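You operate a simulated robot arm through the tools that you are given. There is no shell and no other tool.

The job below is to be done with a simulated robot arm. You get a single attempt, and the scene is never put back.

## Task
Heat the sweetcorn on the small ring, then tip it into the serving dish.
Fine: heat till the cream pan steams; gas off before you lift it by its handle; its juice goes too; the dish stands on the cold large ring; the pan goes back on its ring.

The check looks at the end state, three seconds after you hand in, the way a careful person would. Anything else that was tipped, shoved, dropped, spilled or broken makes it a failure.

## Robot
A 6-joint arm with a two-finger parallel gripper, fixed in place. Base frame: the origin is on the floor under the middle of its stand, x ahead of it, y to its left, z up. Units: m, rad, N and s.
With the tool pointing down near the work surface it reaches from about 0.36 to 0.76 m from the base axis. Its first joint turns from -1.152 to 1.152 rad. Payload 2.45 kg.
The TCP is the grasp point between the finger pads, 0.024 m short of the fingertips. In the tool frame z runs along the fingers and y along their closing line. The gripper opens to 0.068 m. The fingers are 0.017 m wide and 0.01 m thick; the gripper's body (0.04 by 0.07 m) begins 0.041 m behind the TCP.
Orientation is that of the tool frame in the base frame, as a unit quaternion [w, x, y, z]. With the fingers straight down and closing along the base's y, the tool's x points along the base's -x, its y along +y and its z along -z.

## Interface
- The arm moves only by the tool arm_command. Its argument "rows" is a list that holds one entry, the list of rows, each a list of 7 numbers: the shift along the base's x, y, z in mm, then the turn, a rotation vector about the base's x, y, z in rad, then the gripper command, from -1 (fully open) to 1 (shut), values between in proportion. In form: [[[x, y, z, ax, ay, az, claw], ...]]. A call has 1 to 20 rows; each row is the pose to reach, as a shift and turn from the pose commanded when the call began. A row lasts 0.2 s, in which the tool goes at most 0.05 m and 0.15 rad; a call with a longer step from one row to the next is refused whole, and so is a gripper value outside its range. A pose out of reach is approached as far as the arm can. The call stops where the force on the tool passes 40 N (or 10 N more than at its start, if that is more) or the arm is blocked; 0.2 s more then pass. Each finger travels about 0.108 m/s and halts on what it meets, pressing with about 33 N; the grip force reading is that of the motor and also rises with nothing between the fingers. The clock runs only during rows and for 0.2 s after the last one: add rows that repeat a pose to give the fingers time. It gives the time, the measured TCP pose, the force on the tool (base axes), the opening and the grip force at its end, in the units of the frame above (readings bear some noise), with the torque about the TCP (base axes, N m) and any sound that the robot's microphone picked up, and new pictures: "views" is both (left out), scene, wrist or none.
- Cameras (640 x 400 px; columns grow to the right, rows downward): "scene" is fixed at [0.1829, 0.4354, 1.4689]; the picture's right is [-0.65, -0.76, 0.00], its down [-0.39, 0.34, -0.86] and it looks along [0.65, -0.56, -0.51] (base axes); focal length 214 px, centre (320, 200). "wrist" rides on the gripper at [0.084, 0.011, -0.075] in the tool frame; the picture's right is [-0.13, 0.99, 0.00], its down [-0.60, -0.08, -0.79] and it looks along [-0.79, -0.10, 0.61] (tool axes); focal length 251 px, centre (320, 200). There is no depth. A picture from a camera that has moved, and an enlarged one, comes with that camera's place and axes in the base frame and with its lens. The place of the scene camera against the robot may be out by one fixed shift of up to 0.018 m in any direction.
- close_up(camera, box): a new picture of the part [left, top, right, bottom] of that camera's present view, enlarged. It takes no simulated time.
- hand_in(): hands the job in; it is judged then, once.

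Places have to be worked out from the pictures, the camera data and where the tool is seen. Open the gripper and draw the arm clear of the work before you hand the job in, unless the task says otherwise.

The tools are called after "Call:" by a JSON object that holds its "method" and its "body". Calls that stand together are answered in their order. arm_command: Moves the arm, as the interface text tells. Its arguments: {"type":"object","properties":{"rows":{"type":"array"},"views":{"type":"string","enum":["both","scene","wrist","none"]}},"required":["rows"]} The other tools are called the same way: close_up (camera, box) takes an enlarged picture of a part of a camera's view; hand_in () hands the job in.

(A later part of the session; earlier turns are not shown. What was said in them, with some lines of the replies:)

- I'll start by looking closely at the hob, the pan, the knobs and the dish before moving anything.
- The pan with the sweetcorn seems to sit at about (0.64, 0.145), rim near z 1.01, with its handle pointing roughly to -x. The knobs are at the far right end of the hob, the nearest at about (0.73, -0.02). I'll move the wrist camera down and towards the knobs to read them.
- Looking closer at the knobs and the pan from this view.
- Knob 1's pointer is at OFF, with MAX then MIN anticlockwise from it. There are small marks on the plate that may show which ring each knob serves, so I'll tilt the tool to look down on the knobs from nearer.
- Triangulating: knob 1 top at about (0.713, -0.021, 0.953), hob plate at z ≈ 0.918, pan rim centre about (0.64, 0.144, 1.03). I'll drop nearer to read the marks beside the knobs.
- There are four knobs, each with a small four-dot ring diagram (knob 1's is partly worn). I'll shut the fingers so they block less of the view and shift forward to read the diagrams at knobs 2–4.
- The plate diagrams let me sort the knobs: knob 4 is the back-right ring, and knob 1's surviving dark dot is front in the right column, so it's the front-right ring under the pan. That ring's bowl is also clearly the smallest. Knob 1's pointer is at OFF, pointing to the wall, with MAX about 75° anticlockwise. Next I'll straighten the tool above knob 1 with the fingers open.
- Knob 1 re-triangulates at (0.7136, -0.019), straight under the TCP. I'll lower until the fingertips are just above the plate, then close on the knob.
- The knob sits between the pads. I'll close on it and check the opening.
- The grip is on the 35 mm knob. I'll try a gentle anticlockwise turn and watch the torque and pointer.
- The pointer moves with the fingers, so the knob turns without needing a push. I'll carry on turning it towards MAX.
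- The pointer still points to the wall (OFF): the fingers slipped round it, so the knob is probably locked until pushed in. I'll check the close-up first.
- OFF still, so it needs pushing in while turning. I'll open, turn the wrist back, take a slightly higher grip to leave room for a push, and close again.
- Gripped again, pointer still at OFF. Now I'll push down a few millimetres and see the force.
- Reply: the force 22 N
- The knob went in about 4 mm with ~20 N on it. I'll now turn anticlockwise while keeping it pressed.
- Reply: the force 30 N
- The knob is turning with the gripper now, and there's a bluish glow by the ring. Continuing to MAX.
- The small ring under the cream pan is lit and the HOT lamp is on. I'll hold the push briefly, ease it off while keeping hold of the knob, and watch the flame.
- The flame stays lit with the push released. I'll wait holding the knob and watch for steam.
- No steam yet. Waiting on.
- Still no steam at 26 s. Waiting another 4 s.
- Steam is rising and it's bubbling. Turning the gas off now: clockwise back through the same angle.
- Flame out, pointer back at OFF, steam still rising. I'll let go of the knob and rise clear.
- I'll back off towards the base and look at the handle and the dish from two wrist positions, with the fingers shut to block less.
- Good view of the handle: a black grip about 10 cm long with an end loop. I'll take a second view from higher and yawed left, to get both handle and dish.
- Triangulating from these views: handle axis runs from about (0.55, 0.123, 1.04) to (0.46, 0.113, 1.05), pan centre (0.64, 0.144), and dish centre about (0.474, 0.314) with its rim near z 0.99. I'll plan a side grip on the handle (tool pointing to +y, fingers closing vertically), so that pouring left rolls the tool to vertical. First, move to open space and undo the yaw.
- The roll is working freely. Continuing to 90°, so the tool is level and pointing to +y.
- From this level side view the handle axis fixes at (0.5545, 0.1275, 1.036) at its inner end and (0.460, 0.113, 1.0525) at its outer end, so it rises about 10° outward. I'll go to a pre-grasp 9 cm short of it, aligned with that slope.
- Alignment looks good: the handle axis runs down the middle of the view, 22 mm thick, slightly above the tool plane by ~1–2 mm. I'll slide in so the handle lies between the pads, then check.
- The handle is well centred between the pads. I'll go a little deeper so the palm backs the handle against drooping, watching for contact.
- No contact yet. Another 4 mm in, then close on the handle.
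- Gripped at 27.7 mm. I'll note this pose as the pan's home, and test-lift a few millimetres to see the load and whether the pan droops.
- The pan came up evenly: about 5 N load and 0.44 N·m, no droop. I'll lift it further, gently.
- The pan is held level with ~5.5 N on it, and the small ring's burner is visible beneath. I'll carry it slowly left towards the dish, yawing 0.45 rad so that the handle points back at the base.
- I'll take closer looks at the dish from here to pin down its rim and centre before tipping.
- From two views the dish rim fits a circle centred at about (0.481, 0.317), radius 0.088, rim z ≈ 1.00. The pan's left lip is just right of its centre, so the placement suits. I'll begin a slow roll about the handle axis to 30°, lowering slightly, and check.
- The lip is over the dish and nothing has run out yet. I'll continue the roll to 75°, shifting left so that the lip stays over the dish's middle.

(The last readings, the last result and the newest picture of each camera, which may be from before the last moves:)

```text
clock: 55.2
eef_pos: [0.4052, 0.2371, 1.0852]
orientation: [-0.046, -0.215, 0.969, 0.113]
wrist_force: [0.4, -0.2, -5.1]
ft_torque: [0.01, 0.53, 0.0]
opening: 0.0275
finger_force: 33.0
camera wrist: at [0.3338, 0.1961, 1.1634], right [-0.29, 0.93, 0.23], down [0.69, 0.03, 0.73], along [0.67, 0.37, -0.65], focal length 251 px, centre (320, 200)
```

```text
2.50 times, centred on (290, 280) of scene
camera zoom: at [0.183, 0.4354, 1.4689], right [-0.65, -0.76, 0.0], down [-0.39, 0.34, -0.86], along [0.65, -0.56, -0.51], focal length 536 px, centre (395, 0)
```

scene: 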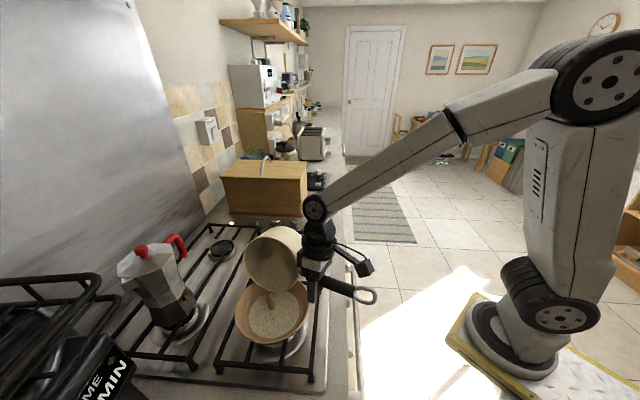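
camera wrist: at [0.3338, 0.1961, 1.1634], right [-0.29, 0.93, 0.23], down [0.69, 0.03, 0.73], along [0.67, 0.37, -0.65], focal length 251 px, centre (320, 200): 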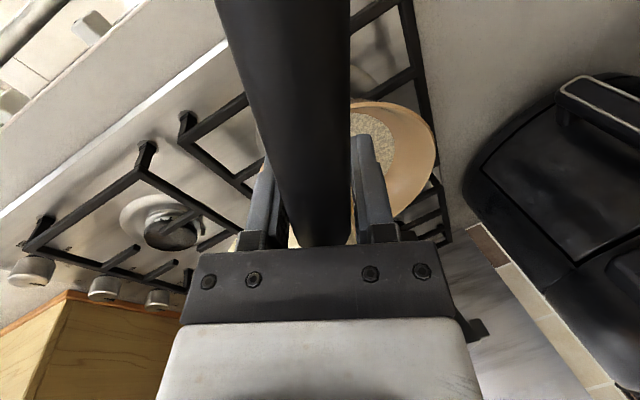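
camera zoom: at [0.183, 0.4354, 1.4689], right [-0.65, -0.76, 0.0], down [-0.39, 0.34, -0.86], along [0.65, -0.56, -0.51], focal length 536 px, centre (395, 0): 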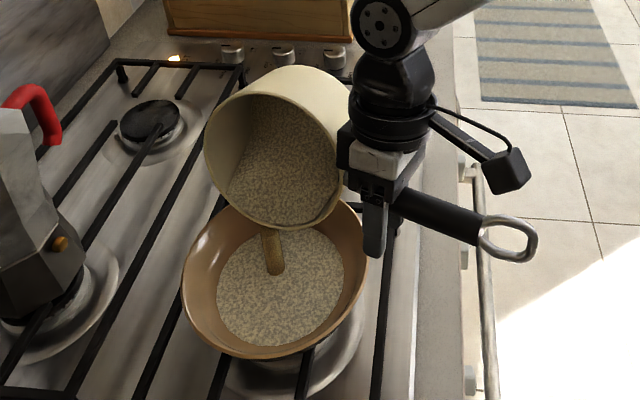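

The corn is streaming straight into the middle of the dish. I'll carry on rolling to about 130° and hold there so the juice drains too.

Call:
{"method": "arm_command", "body": {"rows": [[[0, 0, 0, 0, 0, 0, 1], [-3, 4.4, -2, -0.074, -0.051, 0, 1], [-6.4, 9.3, -4, -0.14, -0.096, 0, 1], [-9.8, 14.3, -6, -0.214, -0.147, 0, 1], [-13.2, 19.2, -7.5, -0.288, -0.198, 0, 1], [-16, 23.3, -9, -0.363, -0.249, 0, 1], [-19, 27.7, -10, -0.428, -0.294, 0, 1], [-21.6, 31.6, -11, -0.503, -0.345, 0, 1], [-23.9, 34.9, -12, -0.569, -0.39, 0, 1], [-26.2, 38.2, -13, -0.643, -0.441, 0, 1], [-27.9, 40.6, -13.5, -0.717, -0.492, 0, 1], [-29.5, 43.1, -14, -0.791, -0.542, 0, 1], [-29.5, 43.1, -14, -0.791, -0.542, 0, 1], [-29.5, 43.1, -14, -0.791, -0.542, 0, 1]]], "views": "both"}}

Call:
{"method": "close_up", "body": {"camera": "scene", "box": [200, 200, 380, 360]}}

```text
clock: 58.2
eef_pos: [0.3755, 0.2806, 1.07]
orientation: [0.13, -0.203, 0.915, -0.323]
wrist_force: [0.8, -0.5, -4.4]
ft_torque: [-0.13, 0.5, -0.01]
opening: 0.0274
finger_force: 33.1
camera wrist: at [0.2688, 0.2904, 1.1102], right [-0.17, 0.76, -0.63], down [0.26, 0.65, 0.72], along [0.95, -0.04, -0.31], focal length 251 px, centre (320, 200)
```

scene: 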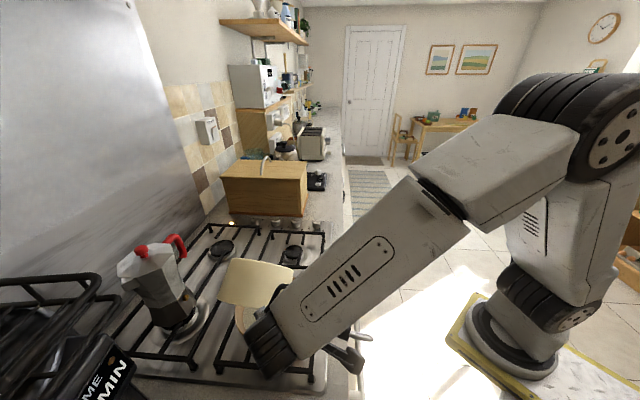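
wrist: 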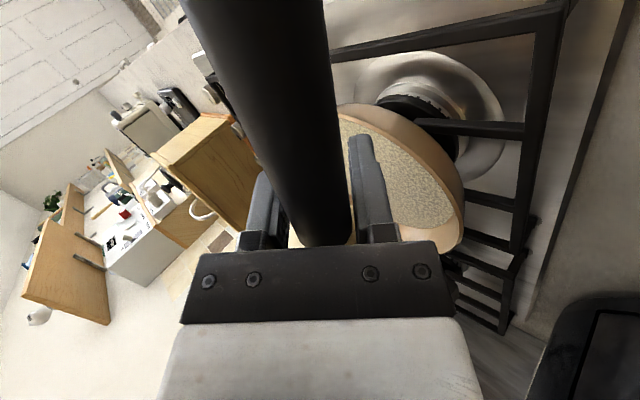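

```text
2.50 times, centred on (290, 280) of scene
camera zoom: at [0.183, 0.4354, 1.4689], right [-0.65, -0.76, 0.0], down [-0.39, 0.34, -0.86], along [0.65, -0.56, -0.51], focal length 536 px, centre (395, 0)
```

zoom: 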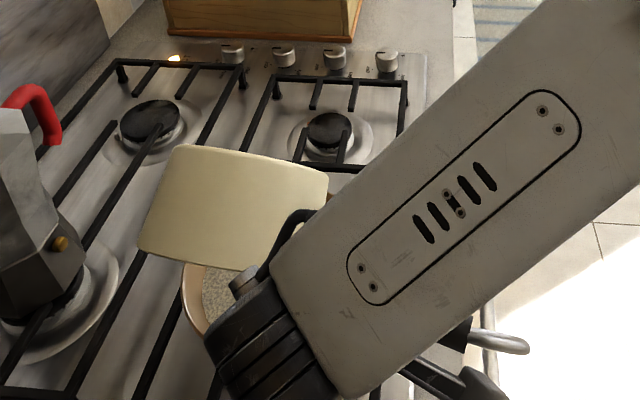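

The pan is past 130° and upright side down over the dish, though the arm hides the view. I'll tip a little further and hold a few seconds to drain every drop.

Call:
{"method": "arm_command", "body": {"rows": [[[0, 0, 1, -0.062, -0.042, 0, 1], [0, 0, 2, -0.124, -0.085, 0, 1], [0, 0, 2, -0.124, -0.085, 0, 1], [0, 0, 2, -0.124, -0.085, 0, 1], [0, 0, 2, -0.124, -0.085, 0, 1], [0, 0, 2, -0.124, -0.085, 0, 1], [0, 0, 2, -0.124, -0.085, 0, 1], [0, 0, 2, -0.124, -0.085, 0, 1], [0, 0, 2, -0.124, -0.085, 0, 1], [0, 0, 2, -0.124, -0.085, 0, 1], [0, 0, 2, -0.124, -0.085, 0, 1], [0, 0, 2, -0.124, -0.085, 0, 1], [0, 0, 2, -0.124, -0.085, 0, 1], [0, 0, 2, -0.124, -0.085, 0, 1], [0, 0, 2, -0.124, -0.085, 0, 1], [0, 0, 2, -0.124, -0.085, 0, 1], [0, 0, 2, -0.124, -0.085, 0, 1], [0, 0, 2, -0.124, -0.085, 0, 1]]], "views": "both"}}

Call:
{"method": "close_up", "body": {"camera": "wrist", "box": [300, 60, 520, 280]}}

Call:
{"method": "close_up", "body": {"camera": "scene", "box": [200, 220, 320, 340]}}

```text
clock: 62.0
eef_pos: [0.3782, 0.2782, 1.0729]
orientation: [0.156, -0.197, 0.887, -0.387]
wrist_force: [0.1, 0.8, -4.4]
ft_torque: [-0.2, 0.44, 0.02]
opening: 0.0274
finger_force: 33.2
out of reach, approached as far as the arm can: row 2, 3, 4, 5, 6, 7, 8, 9, 10, 11, 12, 13, 14, 15, 16, 17, 18
camera wrist: at [0.2699, 0.2927, 1.1024], right [-0.11, 0.68, -0.73], down [0.21, 0.73, 0.65], along [0.97, -0.08, -0.22], focal length 251 px, centre (320, 200)
```

scene: 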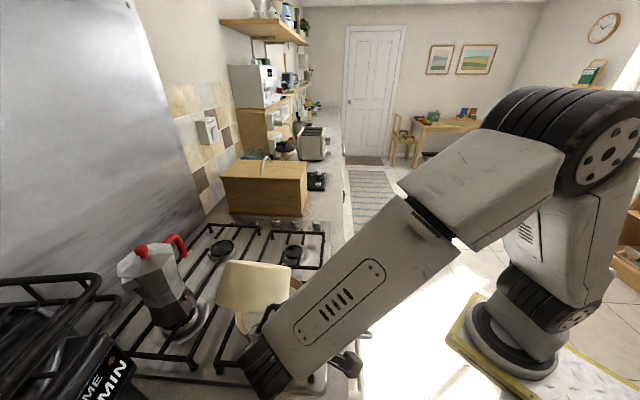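
wrist: 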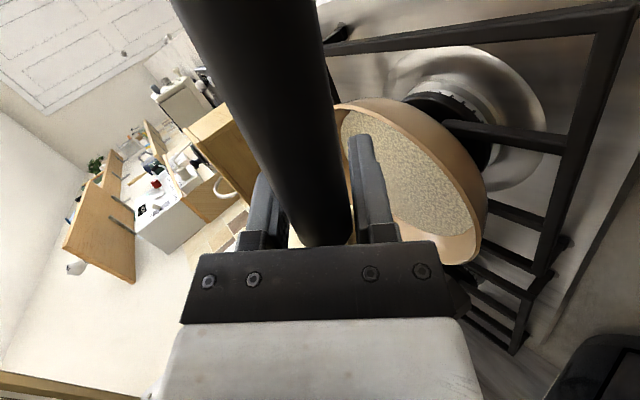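

```text
1.82 times, centred on (410, 170) of wrist
camera zoom: at [0.2699, 0.2927, 1.1024], right [-0.11, 0.68, -0.73], down [0.21, 0.73, 0.65], along [0.97, -0.08, -0.22], focal length 457 px, centre (156, 254)
```

zoom: 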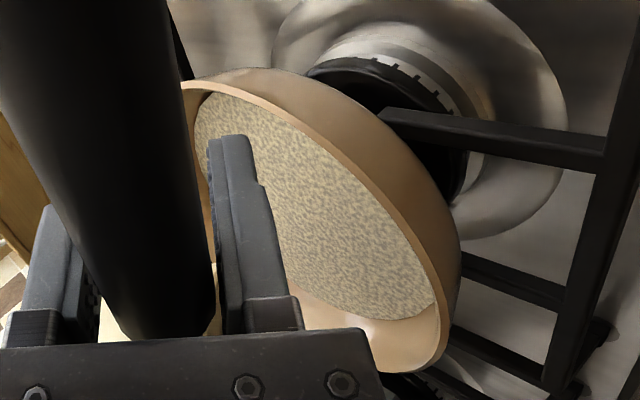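

```text
3.33 times, centred on (260, 280) of scene
camera zoom: at [0.183, 0.4354, 1.4689], right [-0.65, -0.76, 0.0], down [-0.39, 0.34, -0.86], along [0.65, -0.56, -0.51], focal length 715 px, centre (520, -67)
```

zoom: 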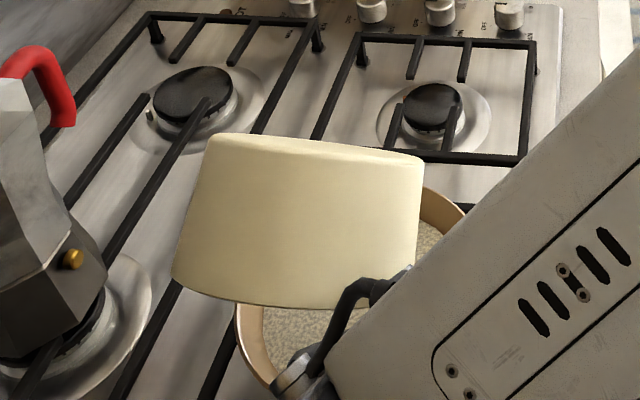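

The dish holds the corn in its middle and the pan has drained upside down for over 3 s. I'll roll back along the same path, keeping the lip above the dish, to 75°, and look inside.

Call:
{"method": "arm_command", "body": {"rows": [[[0, 0, -2, 0.115, 0.079, 0, 1], [1.7, -2.5, -1.5, 0.198, 0.136, 0, 1], [3.4, -4.9, -1, 0.272, 0.186, 0, 1], [5.7, -8.2, 0, 0.346, 0.237, 0, 1], [7.9, -11.5, 1, 0.412, 0.283, 0, 1], [10.6, -15.4, 2, 0.486, 0.333, 0, 1], [13.6, -19.8, 3, 0.552, 0.379, 0, 1], [16.4, -23.9, 4.5, 0.626, 0.429, 0, 1], [19.8, -28.8, 6, 0.7, 0.48, 0, 1], [23.2, -33.8, 8, 0.775, 0.531, 0, 1], [26.6, -38.7, 10, 0.84, 0.576, 0, 1], [29.5, -43.1, 12, 0.915, 0.627, 0, 1]]], "views": "both"}}

Call:
{"method": "close_up", "body": {"camera": "scene", "box": [200, 200, 380, 360]}}

```text
clock: 64.6
eef_pos: [0.4075, 0.2351, 1.085]
orientation: [-0.046, -0.216, 0.968, 0.116]
wrist_force: [-0.4, 0.7, -4.3]
ft_torque: [-0.07, 0.51, 0.01]
opening: 0.0274
finger_force: 33.1
camera wrist: at [0.3373, 0.1936, 1.1627], right [-0.29, 0.93, 0.24], down [0.69, 0.03, 0.72], along [0.67, 0.37, -0.65], focal length 251 px, centre (320, 200)
```

scene: 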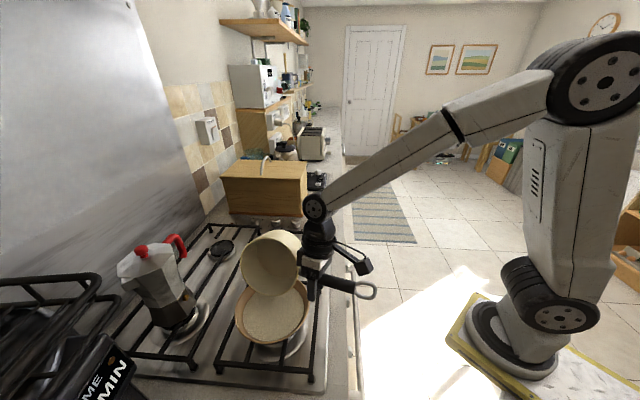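
wrist: 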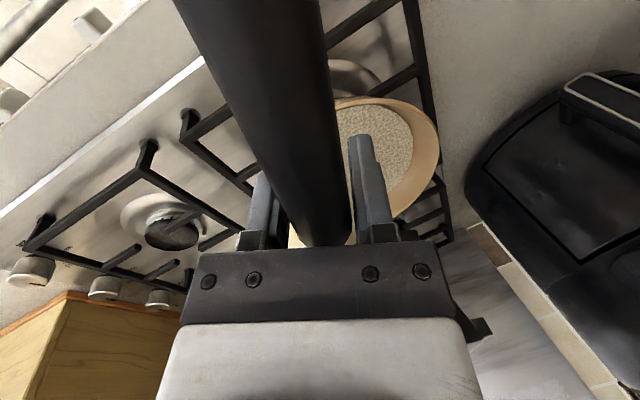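

```text
2.50 times, centred on (290, 280) of scene
camera zoom: at [0.183, 0.4354, 1.4689], right [-0.65, -0.76, 0.0], down [-0.39, 0.34, -0.86], along [0.65, -0.56, -0.51], focal length 536 px, centre (395, 0)
```

zoom: 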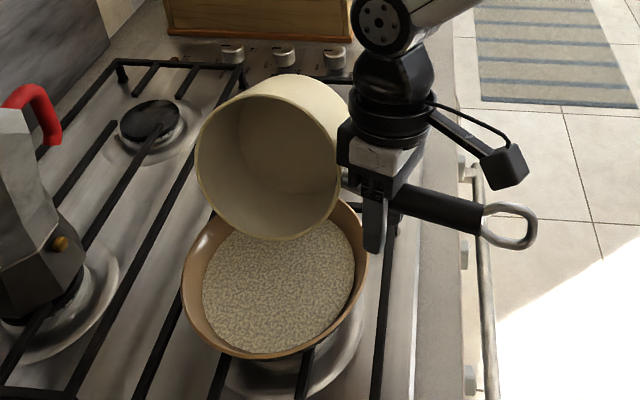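

The pan is empty and clean inside; the corn with its juice is all in the dish. The handle seems to have tilted a few degrees in the pads, which I'll check. Rolling back to level now.

Call:
{"method": "arm_command", "body": {"rows": [[[4, -5.8, 8, 0.099, 0.068, 0, 1], [7.6, -11.1, 14, 0.198, 0.136, 0, 1], [10.7, -15.7, 19, 0.297, 0.203, 0, 1], [13.6, -19.8, 24, 0.396, 0.271, 0, 1], [13.7, -20, 28, 0.494, 0.339, 0, 1], [12.8, -18.7, 33, 0.593, 0.407, 0, 1], [12.1, -17.7, 38, 0.692, 0.475, 0, 1], [11.6, -16.9, 44, 0.791, 0.542, 0, 1], [11.3, -16.5, 50, 0.89, 0.61, 0, 1], [11.1, -16.2, 55, 0.989, 0.678, 0, 1], [11.1, -16.2, 58, 1.079, 0.74, 0, 1], [11.1, -16.2, 58, 1.079, 0.74, 0, 1]]], "views": "both"}}

Call:
{"method": "close_up", "body": {"camera": "scene", "box": [200, 190, 400, 390]}}

Call:
{"method": "close_up", "body": {"camera": "wrist", "box": [200, 80, 460, 280]}}

```text
clock: 67.2
eef_pos: [0.4199, 0.2194, 1.142]
orientation: [-0.261, -0.155, 0.695, 0.652]
wrist_force: [0.3, -0.1, -4.6]
ft_torque: [-0.2, 0.4, -0.01]
opening: 0.0277
finger_force: 32.9
camera wrist: at [0.3943, 0.1117, 1.1677], right [0.23, 0.17, 0.96], down [0.93, -0.33, -0.17], along [0.28, 0.93, -0.24], focal length 251 px, centre (320, 200)
```

scene: 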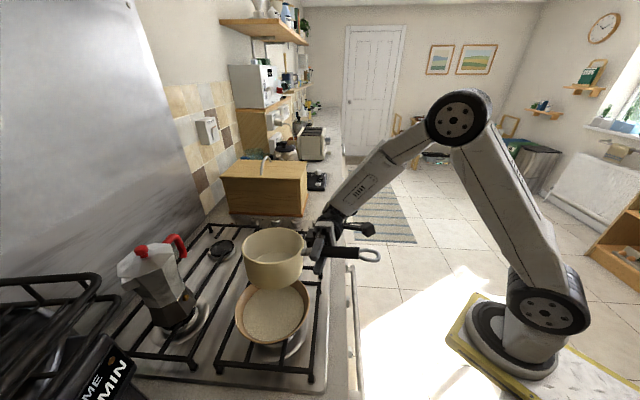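
wrist: 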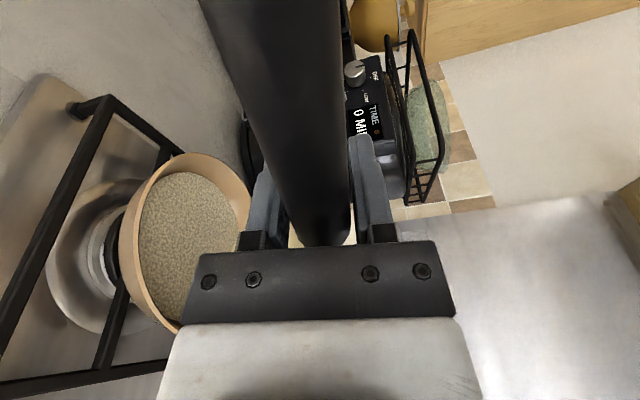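

```text
2.00 times, centred on (300, 290) of scene
camera zoom: at [0.183, 0.4354, 1.4689], right [-0.65, -0.76, 0.0], down [-0.39, 0.34, -0.86], along [0.65, -0.56, -0.51], focal length 429 px, centre (360, 20)
```

zoom: 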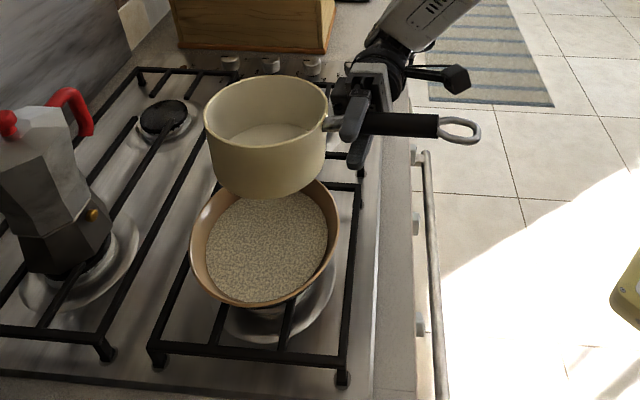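

```text
2.00 times, centred on (330, 180) of wrist
camera zoom: at [0.3943, 0.1117, 1.1677], right [0.23, 0.17, 0.96], down [0.93, -0.33, -0.17], along [0.28, 0.93, -0.24], focal length 503 px, centre (300, 240)
```

zoom: 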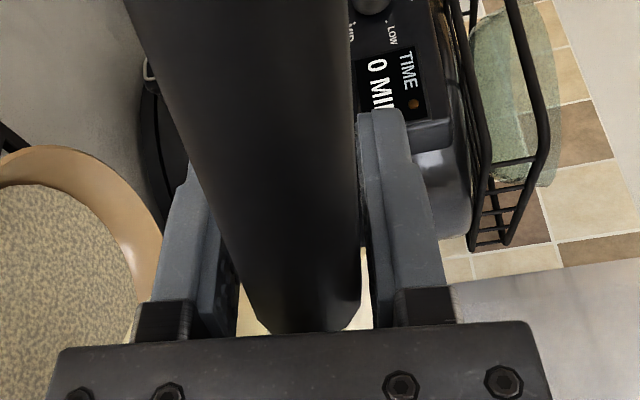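

The handle is nearly back to its original seat in the pads. I'll zoom in on the pan's inside to be sure it's empty, and on its level.

Call:
{"method": "close_up", "body": {"camera": "scene", "box": [235, 215, 325, 300]}}

Call:
{"method": "close_up", "body": {"camera": "scene", "box": [225, 270, 325, 360]}}

```text
4.71 times, centred on (280, 258) of scene
camera zoom: at [0.183, 0.4354, 1.4689], right [-0.65, -0.76, 0.0], down [-0.39, 0.34, -0.86], along [0.65, -0.56, -0.51], focal length 1009 px, centre (508, -71)
```

zoom: 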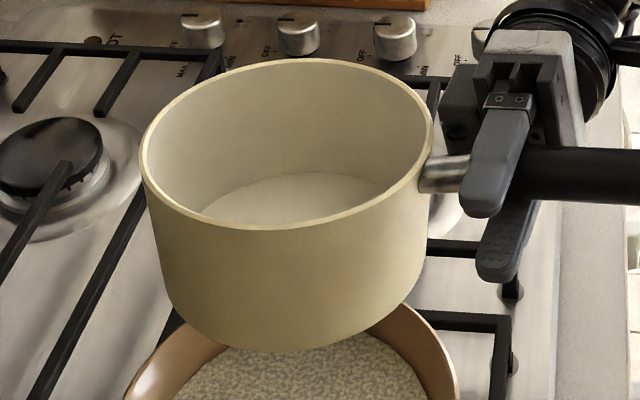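

```text
4.44 times, centred on (275, 315) of scene
camera zoom: at [0.183, 0.4354, 1.4689], right [-0.65, -0.76, 0.0], down [-0.39, 0.34, -0.86], along [0.65, -0.56, -0.51], focal length 953 px, centre (520, -311)
```

zoom: 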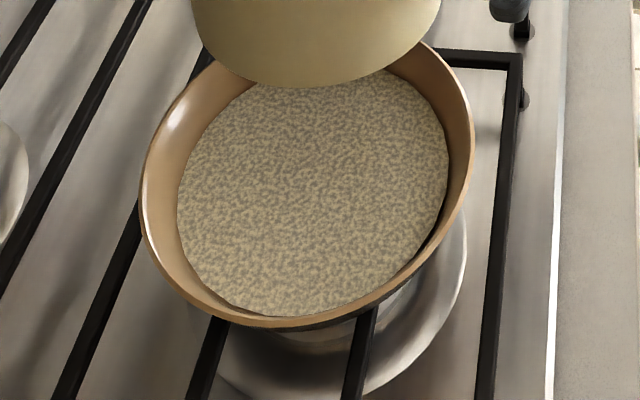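

The pan is empty, and the corn sits inside the dish with nothing spilled around it. I'll carry the pan back over its ring by the reverse path.

Call:
{"method": "arm_command", "body": {"rows": [[[5, -3, 0, 0, 0, -0.02, 1], [15, -9, 0, 0, 0, -0.055, 1], [28, -17, 0, 0, 0, -0.1, 1], [41, -25, 0, 0, 0, -0.15, 1], [54, -34, 0, 0, 0, -0.2, 1], [67, -42, 0, 0, 0, -0.25, 1], [80, -50, -1, 0, 0, -0.3, 1], [93, -58, -2, 0, 0, -0.345, 1], [105, -66, -3, 0, 0, -0.39, 1], [115, -72, -3, 0, 0, -0.425, 1], [122, -76.7, -3, 0, 0, -0.45, 1], [122, -76.7, -3, 0, 0, -0.45, 1]]], "views": "both"}}

Call:
{"method": "close_up", "body": {"camera": "scene", "box": [220, 150, 400, 310]}}

```text
clock: 69.8
eef_pos: [0.5433, 0.1432, 1.1393]
orientation: [-0.109, 0.005, 0.712, 0.694]
wrist_force: [-1.1, -0.3, -4.8]
ft_torque: [0.03, 0.46, 0.0]
opening: 0.0276
finger_force: 32.3
camera wrist: at [0.4724, 0.0562, 1.1645], right [0.28, 0.06, 0.96], down [0.7, -0.7, -0.16], along [0.66, 0.71, -0.24], focal length 251 px, centre (320, 200)
```

scene: 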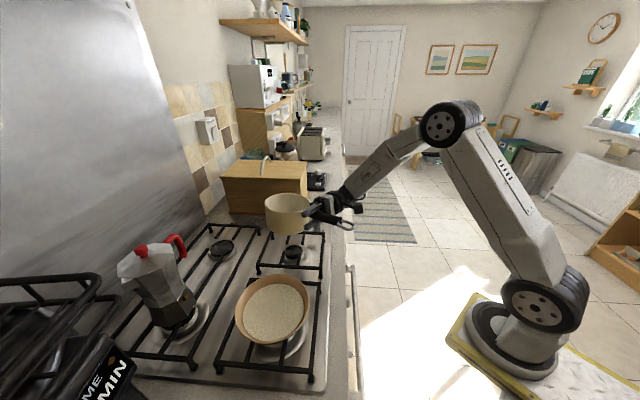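
wrist: 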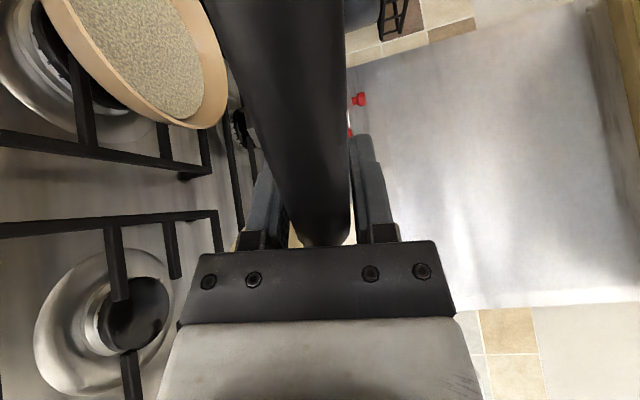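

```text
2.50 times, centred on (310, 230) of scene
camera zoom: at [0.183, 0.4354, 1.4689], right [-0.65, -0.76, 0.0], down [-0.39, 0.34, -0.86], along [0.65, -0.56, -0.51], focal length 536 px, centre (345, 125)
```

zoom: 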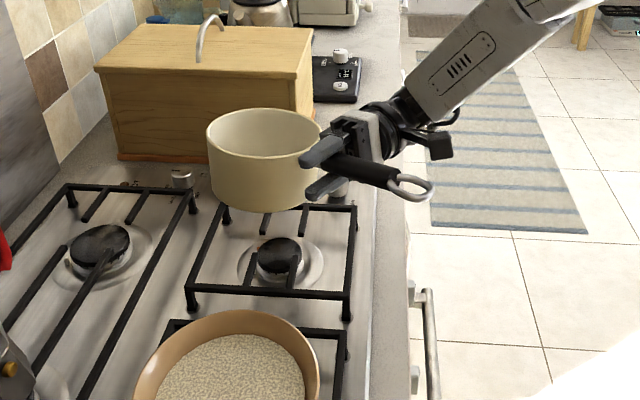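

The measured TCP is about 5 mm further in x than at the original lift, so I'll correct that while lowering to just above the grate.

Call:
{"method": "arm_command", "body": {"rows": [[[-2, 0.5, -10, 0, 0, 0, 1], [-4.5, 1.5, -24, 0, 0, 0, 1], [-4.5, 1.5, -40, 0, 0, 0, 1], [-4.5, 1.5, -56, 0, 0, 0, 1], [-4.5, 1.5, -70, 0, 0, 0, 1], [-4.5, 1.5, -80, 0, 0, 0, 1], [-4.5, 1.5, -86, 0, 0, 0, 1], [-4.5, 1.5, -86, 0, 0, 0, 1]]], "views": "both"}}

Call:
{"method": "close_up", "body": {"camera": "scene", "box": [240, 190, 400, 300]}}

```text
clock: 71.6
eef_pos: [0.5368, 0.1429, 1.0525]
orientation: [-0.109, 0.004, 0.712, 0.693]
wrist_force: [-0.1, 1.2, -5.0]
ft_torque: [0.01, 0.4, -0.01]
opening: 0.0277
finger_force: 32.6
camera wrist: at [0.4677, 0.0569, 1.0774], right [0.28, 0.06, 0.96], down [0.7, -0.7, -0.16], along [0.66, 0.71, -0.24], focal length 251 px, centre (320, 200)
```

scene: 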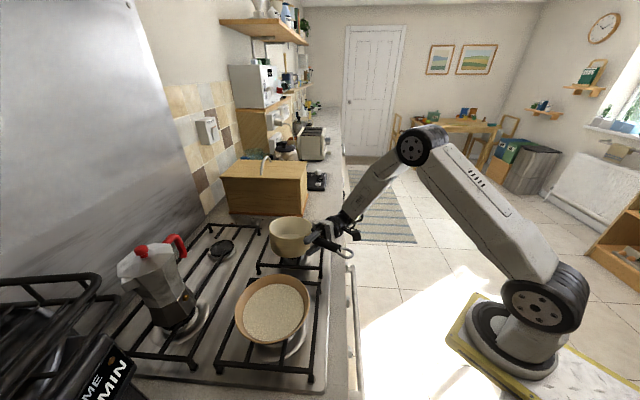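
wrist: 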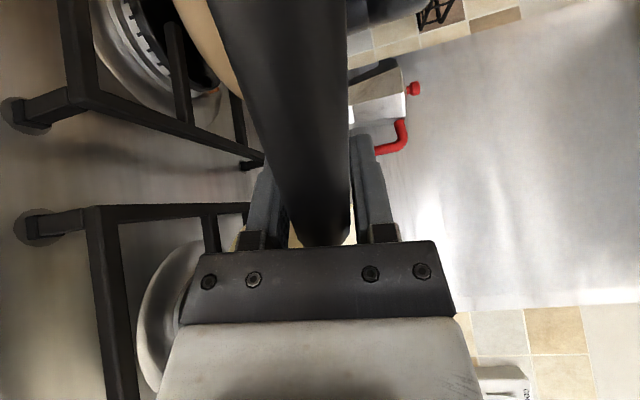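

```text
3.64 times, centred on (320, 245) of scene
camera zoom: at [0.183, 0.4354, 1.4689], right [-0.65, -0.76, 0.0], down [-0.39, 0.34, -0.86], along [0.65, -0.56, -0.51], focal length 780 px, centre (320, 36)
```

zoom: 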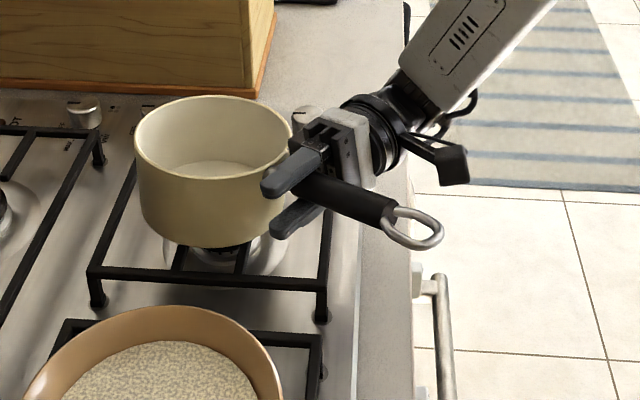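

The pan looks slightly rolled in the grip compared with before (rim seen more edge-on). I'll zoom in to measure that before setting it down.

Call:
{"method": "close_up", "body": {"camera": "scene", "box": [260, 205, 340, 265]}}

```text
6.67 times, centred on (300, 235) of scene
camera zoom: at [0.183, 0.4354, 1.4689], right [-0.65, -0.76, 0.0], down [-0.39, 0.34, -0.86], along [0.65, -0.56, -0.51], focal length 1430 px, centre (453, -33)
```

zoom: 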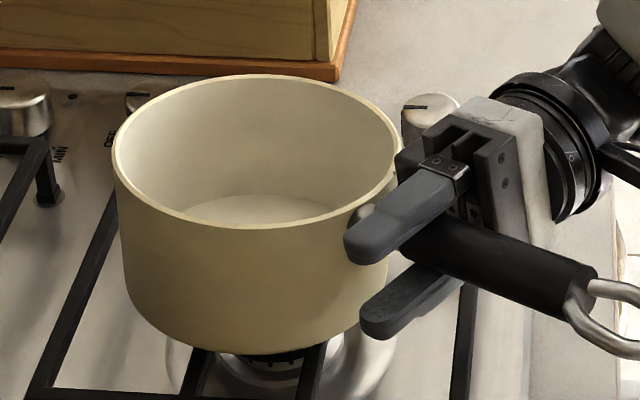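

The rim's aspect shows the pan has rolled about 8° in the grip (leaning to -y). I'll roll the tool about 0.14 rad the other way to level it before touching down, then check again.

Call:
{"method": "arm_command", "body": {"rows": [[[0, 0, 0, -0.05, -0.012, 0, 1], [0, 0, -1, -0.1, -0.025, 0, 1], [0, 0, -2, -0.136, -0.036, 0, 1], [0, 0, -2, -0.136, -0.036, 0, 1]]], "views": "both"}}

Call:
{"method": "close_up", "body": {"camera": "scene", "box": [260, 205, 340, 265]}}

```text
clock: 72.6
eef_pos: [0.5387, 0.1451, 1.052]
orientation: [-0.098, 0.0, 0.76, 0.643]
wrist_force: [0.1, -1.0, -5.2]
ft_torque: [0.03, 0.45, 0.01]
opening: 0.0275
finger_force: 32.9
camera wrist: at [0.4667, 0.0617, 1.0853], right [0.25, 0.19, 0.95], down [0.7, -0.71, -0.04], along [0.67, 0.68, -0.31], focal length 251 px, centre (320, 200)
```

scene: 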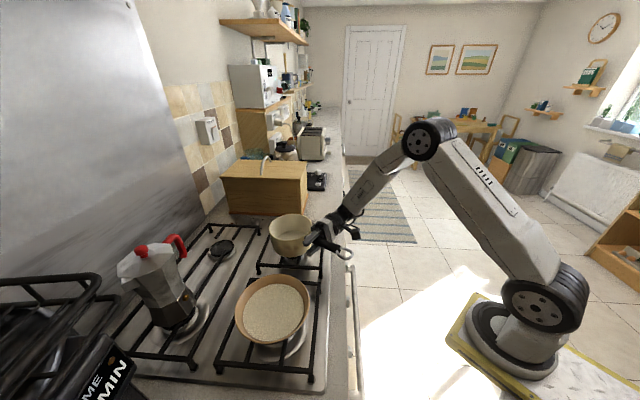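
wrist: 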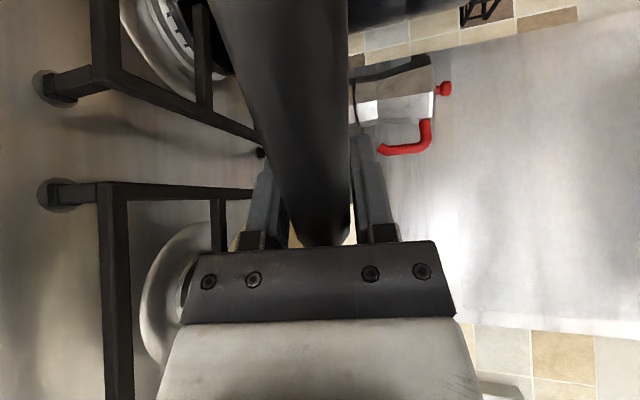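

```text
6.67 times, centred on (300, 235) of scene
camera zoom: at [0.183, 0.4354, 1.4689], right [-0.65, -0.76, 0.0], down [-0.39, 0.34, -0.86], along [0.65, -0.56, -0.51], focal length 1430 px, centre (453, -33)
```

zoom: 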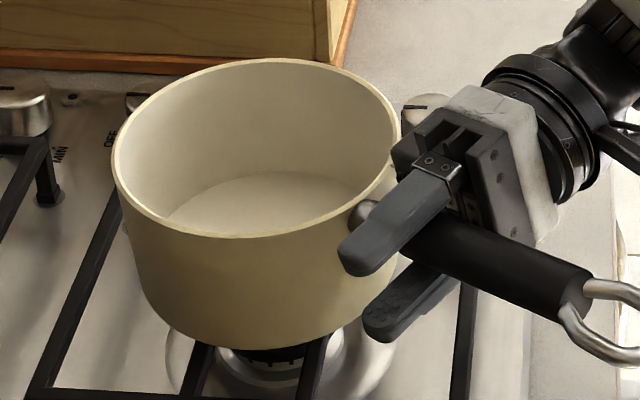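

The pan is now level again and over its ring. I'll lower it the last centimetre slowly and watch the load come off.

Call:
{"method": "arm_command", "body": {"rows": [[[-1, -1, -4, 0, 0, 0, 1], [-2, -2, -7, 0, 0, 0, 1], [-3, -2, -10, 0, 0, 0, 1], [-3, -2, -12, 0, 0, 0, 1], [-3, -2, -12, 0, 0, 0, 1]]], "views": "none"}}

Call:
{"method": "close_up", "body": {"camera": "scene", "box": [260, 205, 340, 265]}}

```text
clock: 73.8
eef_pos: [0.534, 0.1412, 1.041]
orientation: [-0.097, 0.0, 0.759, 0.643]
wrist_force: [-0.3, 0.6, -4.2]
ft_torque: [0.01, 0.48, 0.0]
opening: 0.0276
finger_force: 32.9
```

```text
6.67 times, centred on (300, 235) of scene
camera zoom: at [0.183, 0.4354, 1.4689], right [-0.65, -0.76, 0.0], down [-0.39, 0.34, -0.86], along [0.65, -0.56, -0.51], focal length 1430 px, centre (453, -33)
```

zoom: 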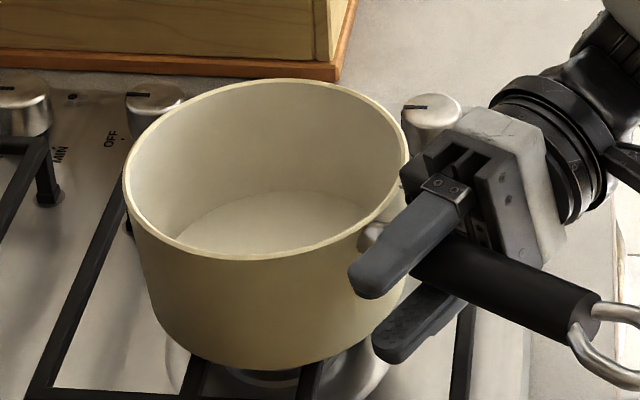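

The pan's outline now matches its original place almost exactly. Lowering the last few millimetres.

Call:
{"method": "arm_command", "body": {"rows": [[[0, 0, -1, 0, 0, 0, 1], [0, 0, -2, 0, 0, 0, 1], [0, 0, -2, 0, 0, 0, 1]]], "views": "none"}}

Call:
{"method": "close_up", "body": {"camera": "scene", "box": [260, 205, 340, 265]}}

```text
clock: 74.6
eef_pos: [0.5339, 0.1404, 1.0379]
orientation: [-0.097, -0.001, 0.76, 0.643]
wrist_force: [0.0, -0.6, -4.2]
ft_torque: [0.06, 0.39, 0.03]
opening: 0.0279
finger_force: 33.1
```

```text
6.67 times, centred on (300, 235) of scene
camera zoom: at [0.183, 0.4354, 1.4689], right [-0.65, -0.76, 0.0], down [-0.39, 0.34, -0.86], along [0.65, -0.56, -0.51], focal length 1430 px, centre (453, -33)
```

zoom: 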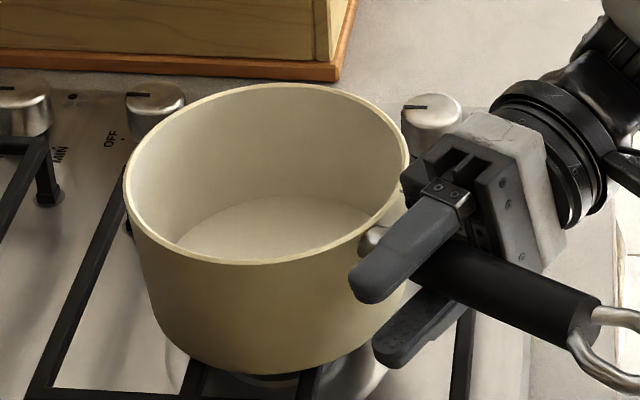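

Still carrying about 4 N, so not down yet. A few more millimetres.

Call:
{"method": "arm_command", "body": {"rows": [[[0, 0, -1, 0, 0, 0, 1], [0, 0, -2, 0, 0, 0, 1], [0, 0, -2, 0, 0, 0, 1]]], "views": "none"}}

Call:
{"method": "close_up", "body": {"camera": "scene", "box": [260, 205, 340, 265]}}

```text
clock: 75.4
eef_pos: [0.5337, 0.143, 1.036]
orientation: [-0.097, -0.002, 0.759, 0.643]
wrist_force: [-0.9, -1.6, -0.7]
ft_torque: [0.21, 0.09, -0.07]
opening: 0.0275
finger_force: 33.4
```

```text
6.67 times, centred on (300, 235) of scene
camera zoom: at [0.1829, 0.4353, 1.4689], right [-0.65, -0.76, 0.0], down [-0.39, 0.34, -0.86], along [0.65, -0.56, -0.51], focal length 1430 px, centre (453, -33)
```

zoom: 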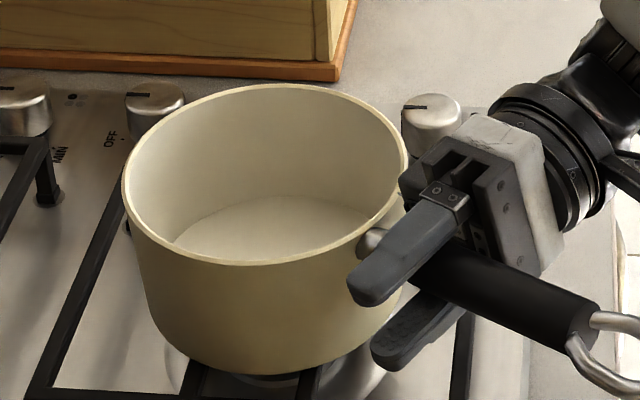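

The load has come off (−0.7 N) and the pan sits level on its ring. I'll open the fingers gently.

Call:
{"method": "arm_command", "body": {"rows": [[[0, 0, 0, 0, 0, 0, 0.15], [0, 0, 0, 0, 0, 0, 0.0], [0, 0, 0, 0, 0, 0, -0.2], [0, 0, 0, 0, 0, 0, -0.4], [0, 0, 0, 0, 0, 0, -0.5], [0, 0, 0, 0, 0, 0, -0.5]]], "views": "both"}}

Call:
{"method": "close_up", "body": {"camera": "scene", "box": [260, 205, 340, 265]}}

Call:
{"method": "close_up", "body": {"camera": "wrist", "box": [200, 80, 460, 280]}}

```text
clock: 76.8
eef_pos: [0.5331, 0.1425, 1.0364]
orientation: [-0.097, -0.001, 0.759, 0.643]
wrist_force: [0.4, 0.2, 0.6]
ft_torque: [-0.05, -0.01, -0.03]
opening: 0.0511
finger_force: 0.1
camera wrist: at [0.4634, 0.0603, 1.0697], right [0.25, 0.19, 0.95], down [0.7, -0.71, -0.04], along [0.67, 0.68, -0.31], focal length 251 px, centre (320, 200)
```

scene: 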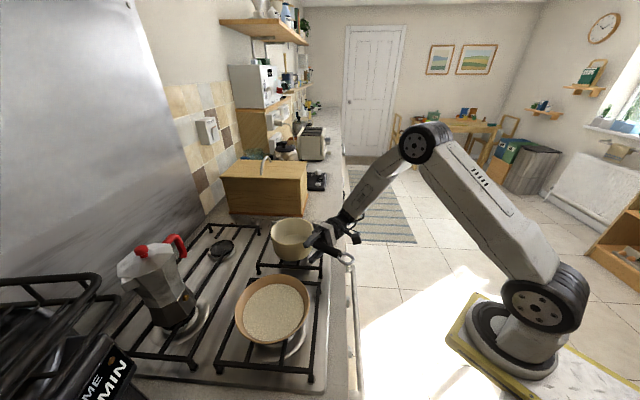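
wrist: 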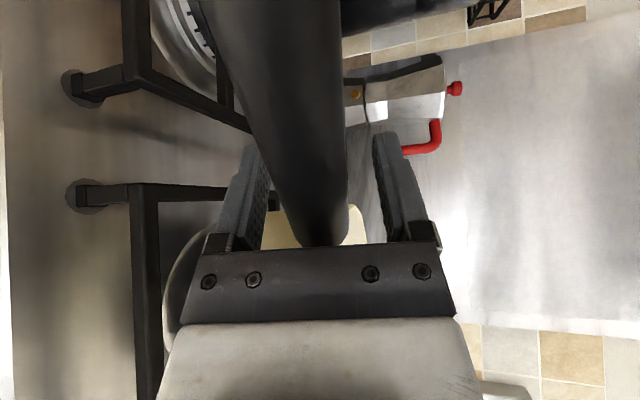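

```text
6.67 times, centred on (300, 235) of scene
camera zoom: at [0.1829, 0.4354, 1.4689], right [-0.65, -0.76, 0.0], down [-0.39, 0.34, -0.86], along [0.65, -0.56, -0.51], focal length 1430 px, centre (453, -33)
```

zoom: 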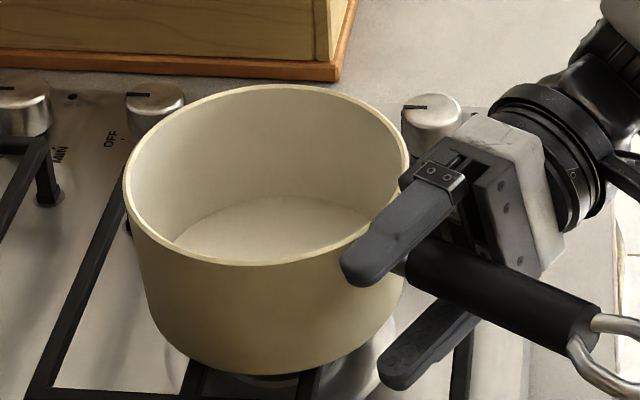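

```text
2.00 times, centred on (330, 180) of wrist
camera zoom: at [0.4634, 0.0603, 1.0697], right [0.25, 0.19, 0.95], down [0.7, -0.71, -0.04], along [0.67, 0.68, -0.31], focal length 503 px, centre (300, 240)
```

zoom: 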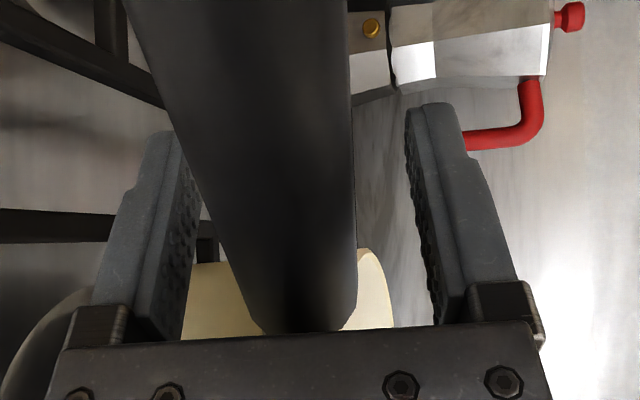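

The pan stands still and the handle is free between the pads. I'll back straight out along the tool axis.

Call:
{"method": "arm_command", "body": {"rows": [[[2.3, -14.6, 2.3, 0, 0, 0, -0.5], [5.3, -34, 5.3, 0, 0, 0, -0.5], [9, -58, 9, 0, 0, 0, -0.5], [13.5, -88, 13.7, 0, 0, 0, -0.5], [15, -115, 40, 0, 0, 0, -0.5], [15, -130, 80, 0, 0, 0, -0.5]]], "views": "both"}}

Call:
{"method": "close_up", "body": {"camera": "scene", "box": [220, 190, 370, 360]}}

```text
clock: 78.2
eef_pos: [0.5496, 0.0125, 1.1175]
orientation: [-0.097, -0.001, 0.76, 0.642]
wrist_force: [-0.8, 0.4, 0.5]
ft_torque: [0.03, 0.01, 0.01]
opening: 0.051
finger_force: 0.0
camera wrist: at [0.4782, -0.0695, 1.1511], right [0.25, 0.19, 0.95], down [0.7, -0.71, -0.04], along [0.67, 0.68, -0.31], focal length 251 px, centre (320, 200)
```

scene: 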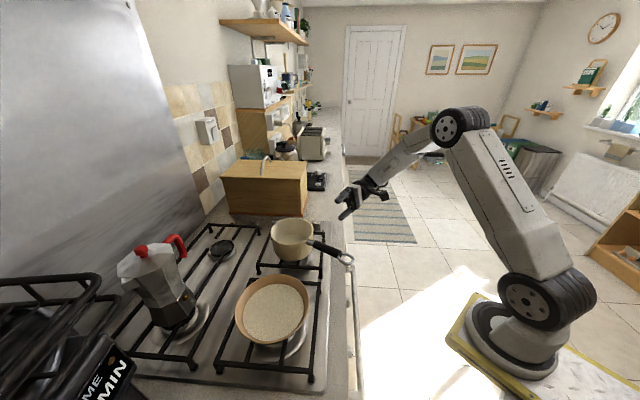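
wrist: 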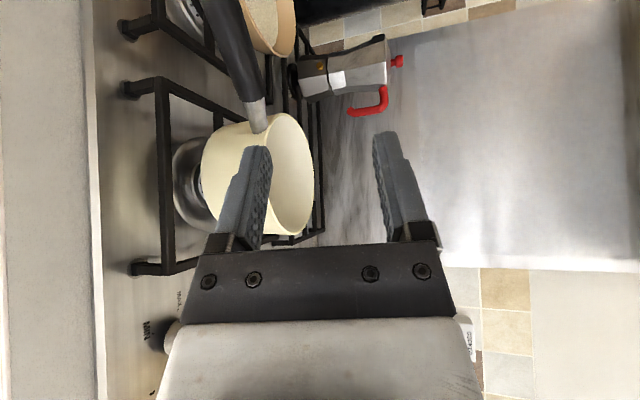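

```text
2.35 times, centred on (295, 275) of scene
camera zoom: at [0.1829, 0.4354, 1.4689], right [-0.65, -0.76, 0.0], down [-0.39, 0.34, -0.86], along [0.65, -0.56, -0.51], focal length 505 px, centre (379, 24)
```

zoom: 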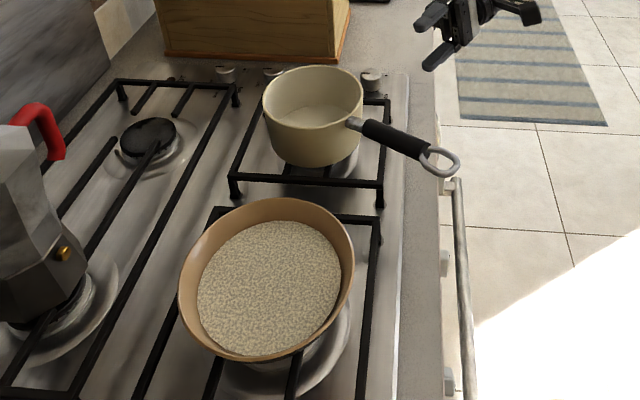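

The pan stands on its ring and the dish on the large ring with the corn inside. I'll open the gripper fully, raise the arm clear and turn the tool down for a look from above.

Call:
{"method": "arm_command", "body": {"rows": [[[-5, -5, 30, -0.14, -0.021, 0, -1], [-15, -8, 60, -0.28, -0.042, 0, -1], [-25, -10, 90, -0.42, -0.063, 0, -1], [-35, -12, 120, -0.56, -0.084, 0, -1], [-45, -12, 145, -0.7, -0.105, 0, -1], [-55, -12, 170, -0.84, -0.126, 0, -1], [-65, -12, 190, -0.98, -0.147, 0, -1], [-75, -12, 205, -1.12, -0.168, 0, -1], [-85, -12, 220, -1.26, -0.189, 0, -1], [-95, -12, 230, -1.4, -0.21, 0, -1]]], "views": "both"}}

Call:
{"method": "close_up", "body": {"camera": "wrist", "box": [300, 0, 640, 210]}}

Call:
{"method": "close_up", "body": {"camera": "scene", "box": [220, 200, 350, 280]}}

```text
clock: 80.4
eef_pos: [0.4536, -0.0002, 1.3464]
orientation: [-0.001, 0.0, 1.0, -0.001]
wrist_force: [-0.3, -0.1, -0.5]
ft_torque: [0.01, 0.01, -0.01]
opening: 0.0682
finger_force: 0.2
camera wrist: at [0.3685, 0.0118, 1.4205], right [0.13, 0.99, 0.0], down [0.6, -0.08, 0.79], along [0.79, -0.1, -0.61], focal length 251 px, centre (320, 200)
```

scene: 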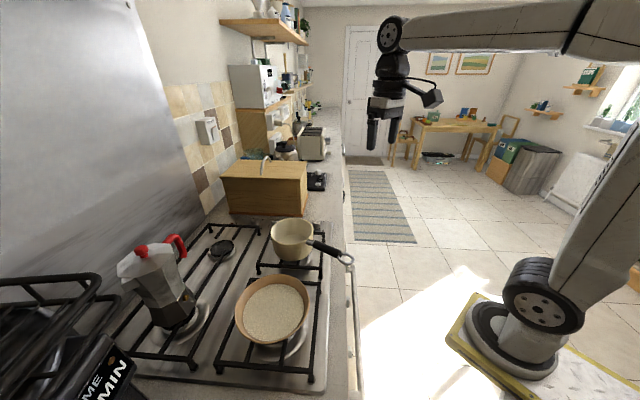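
wrist: 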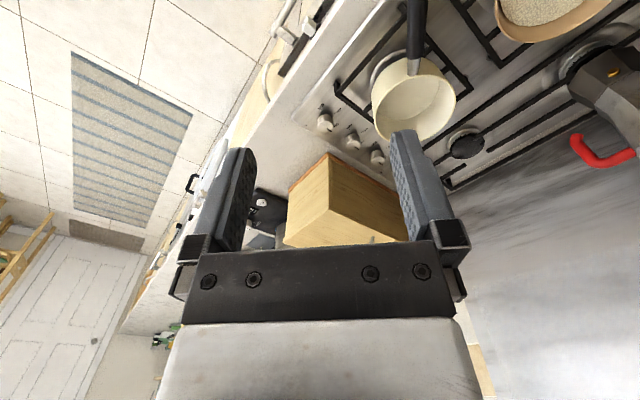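

```text
1.88 times, centred on (470, 105) of wrist
camera zoom: at [0.3685, 0.0118, 1.4205], right [0.13, 0.99, 0.0], down [0.6, -0.08, 0.79], along [0.79, -0.1, -0.61], focal length 473 px, centre (38, 379)
```

zoom: 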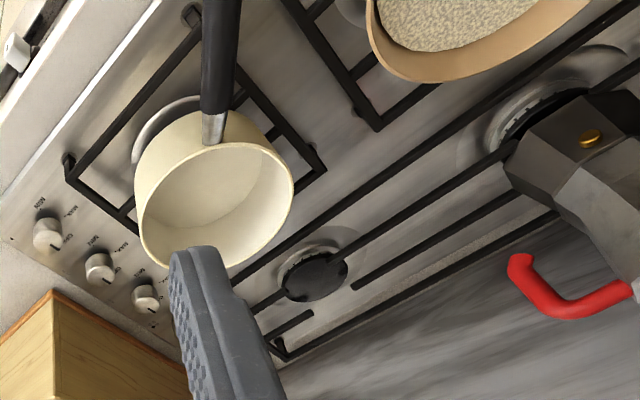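

```text
4.92 times, centred on (285, 240) of scene
camera zoom: at [0.1829, 0.4354, 1.4689], right [-0.65, -0.76, 0.0], down [-0.39, 0.34, -0.86], along [0.65, -0.56, -0.51], focal length 1056 px, centre (492, 3)
```

zoom: 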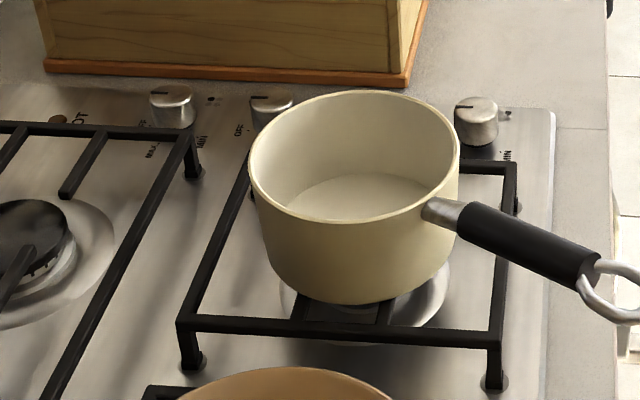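

The pan is empty and back on its ring, all the knobs point to OFF, the flame and lamp are out, and the dish holds the corn on the cold large ring. The gripper is open and the arm is clear, so I'm handing in.

Call:
{"method": "hand_in", "body": {}}

```text
The job is handed in.
```

The sweetcorn was heated on the small ring and tipped into the serving dish. I've handed the job in; no result has come back yet.

- **Heating:** I lit the front-right (small) ring under the cream pan and waited until it steamed and bubbled. I turned the gas fully off before lifting the pan.
- **Pouring:** I lifted the pan by its handle and tipped it past 130° over the dish. I held it there for over 3 seconds so the juice drained too. The pan looked empty and clean inside afterwards.
- **Dish:** It stayed on the large ring, which was never lit, and I saw no spills around it.
- **Pan:** It slipped round by about 8° in the grip during the pour. I levelled it before setting it down, and it sits on its ring almost exactly where it started.
- **End state:** All four knobs point to OFF, the hot lamp is out, the gripper is open and the arm is clear of the hob.
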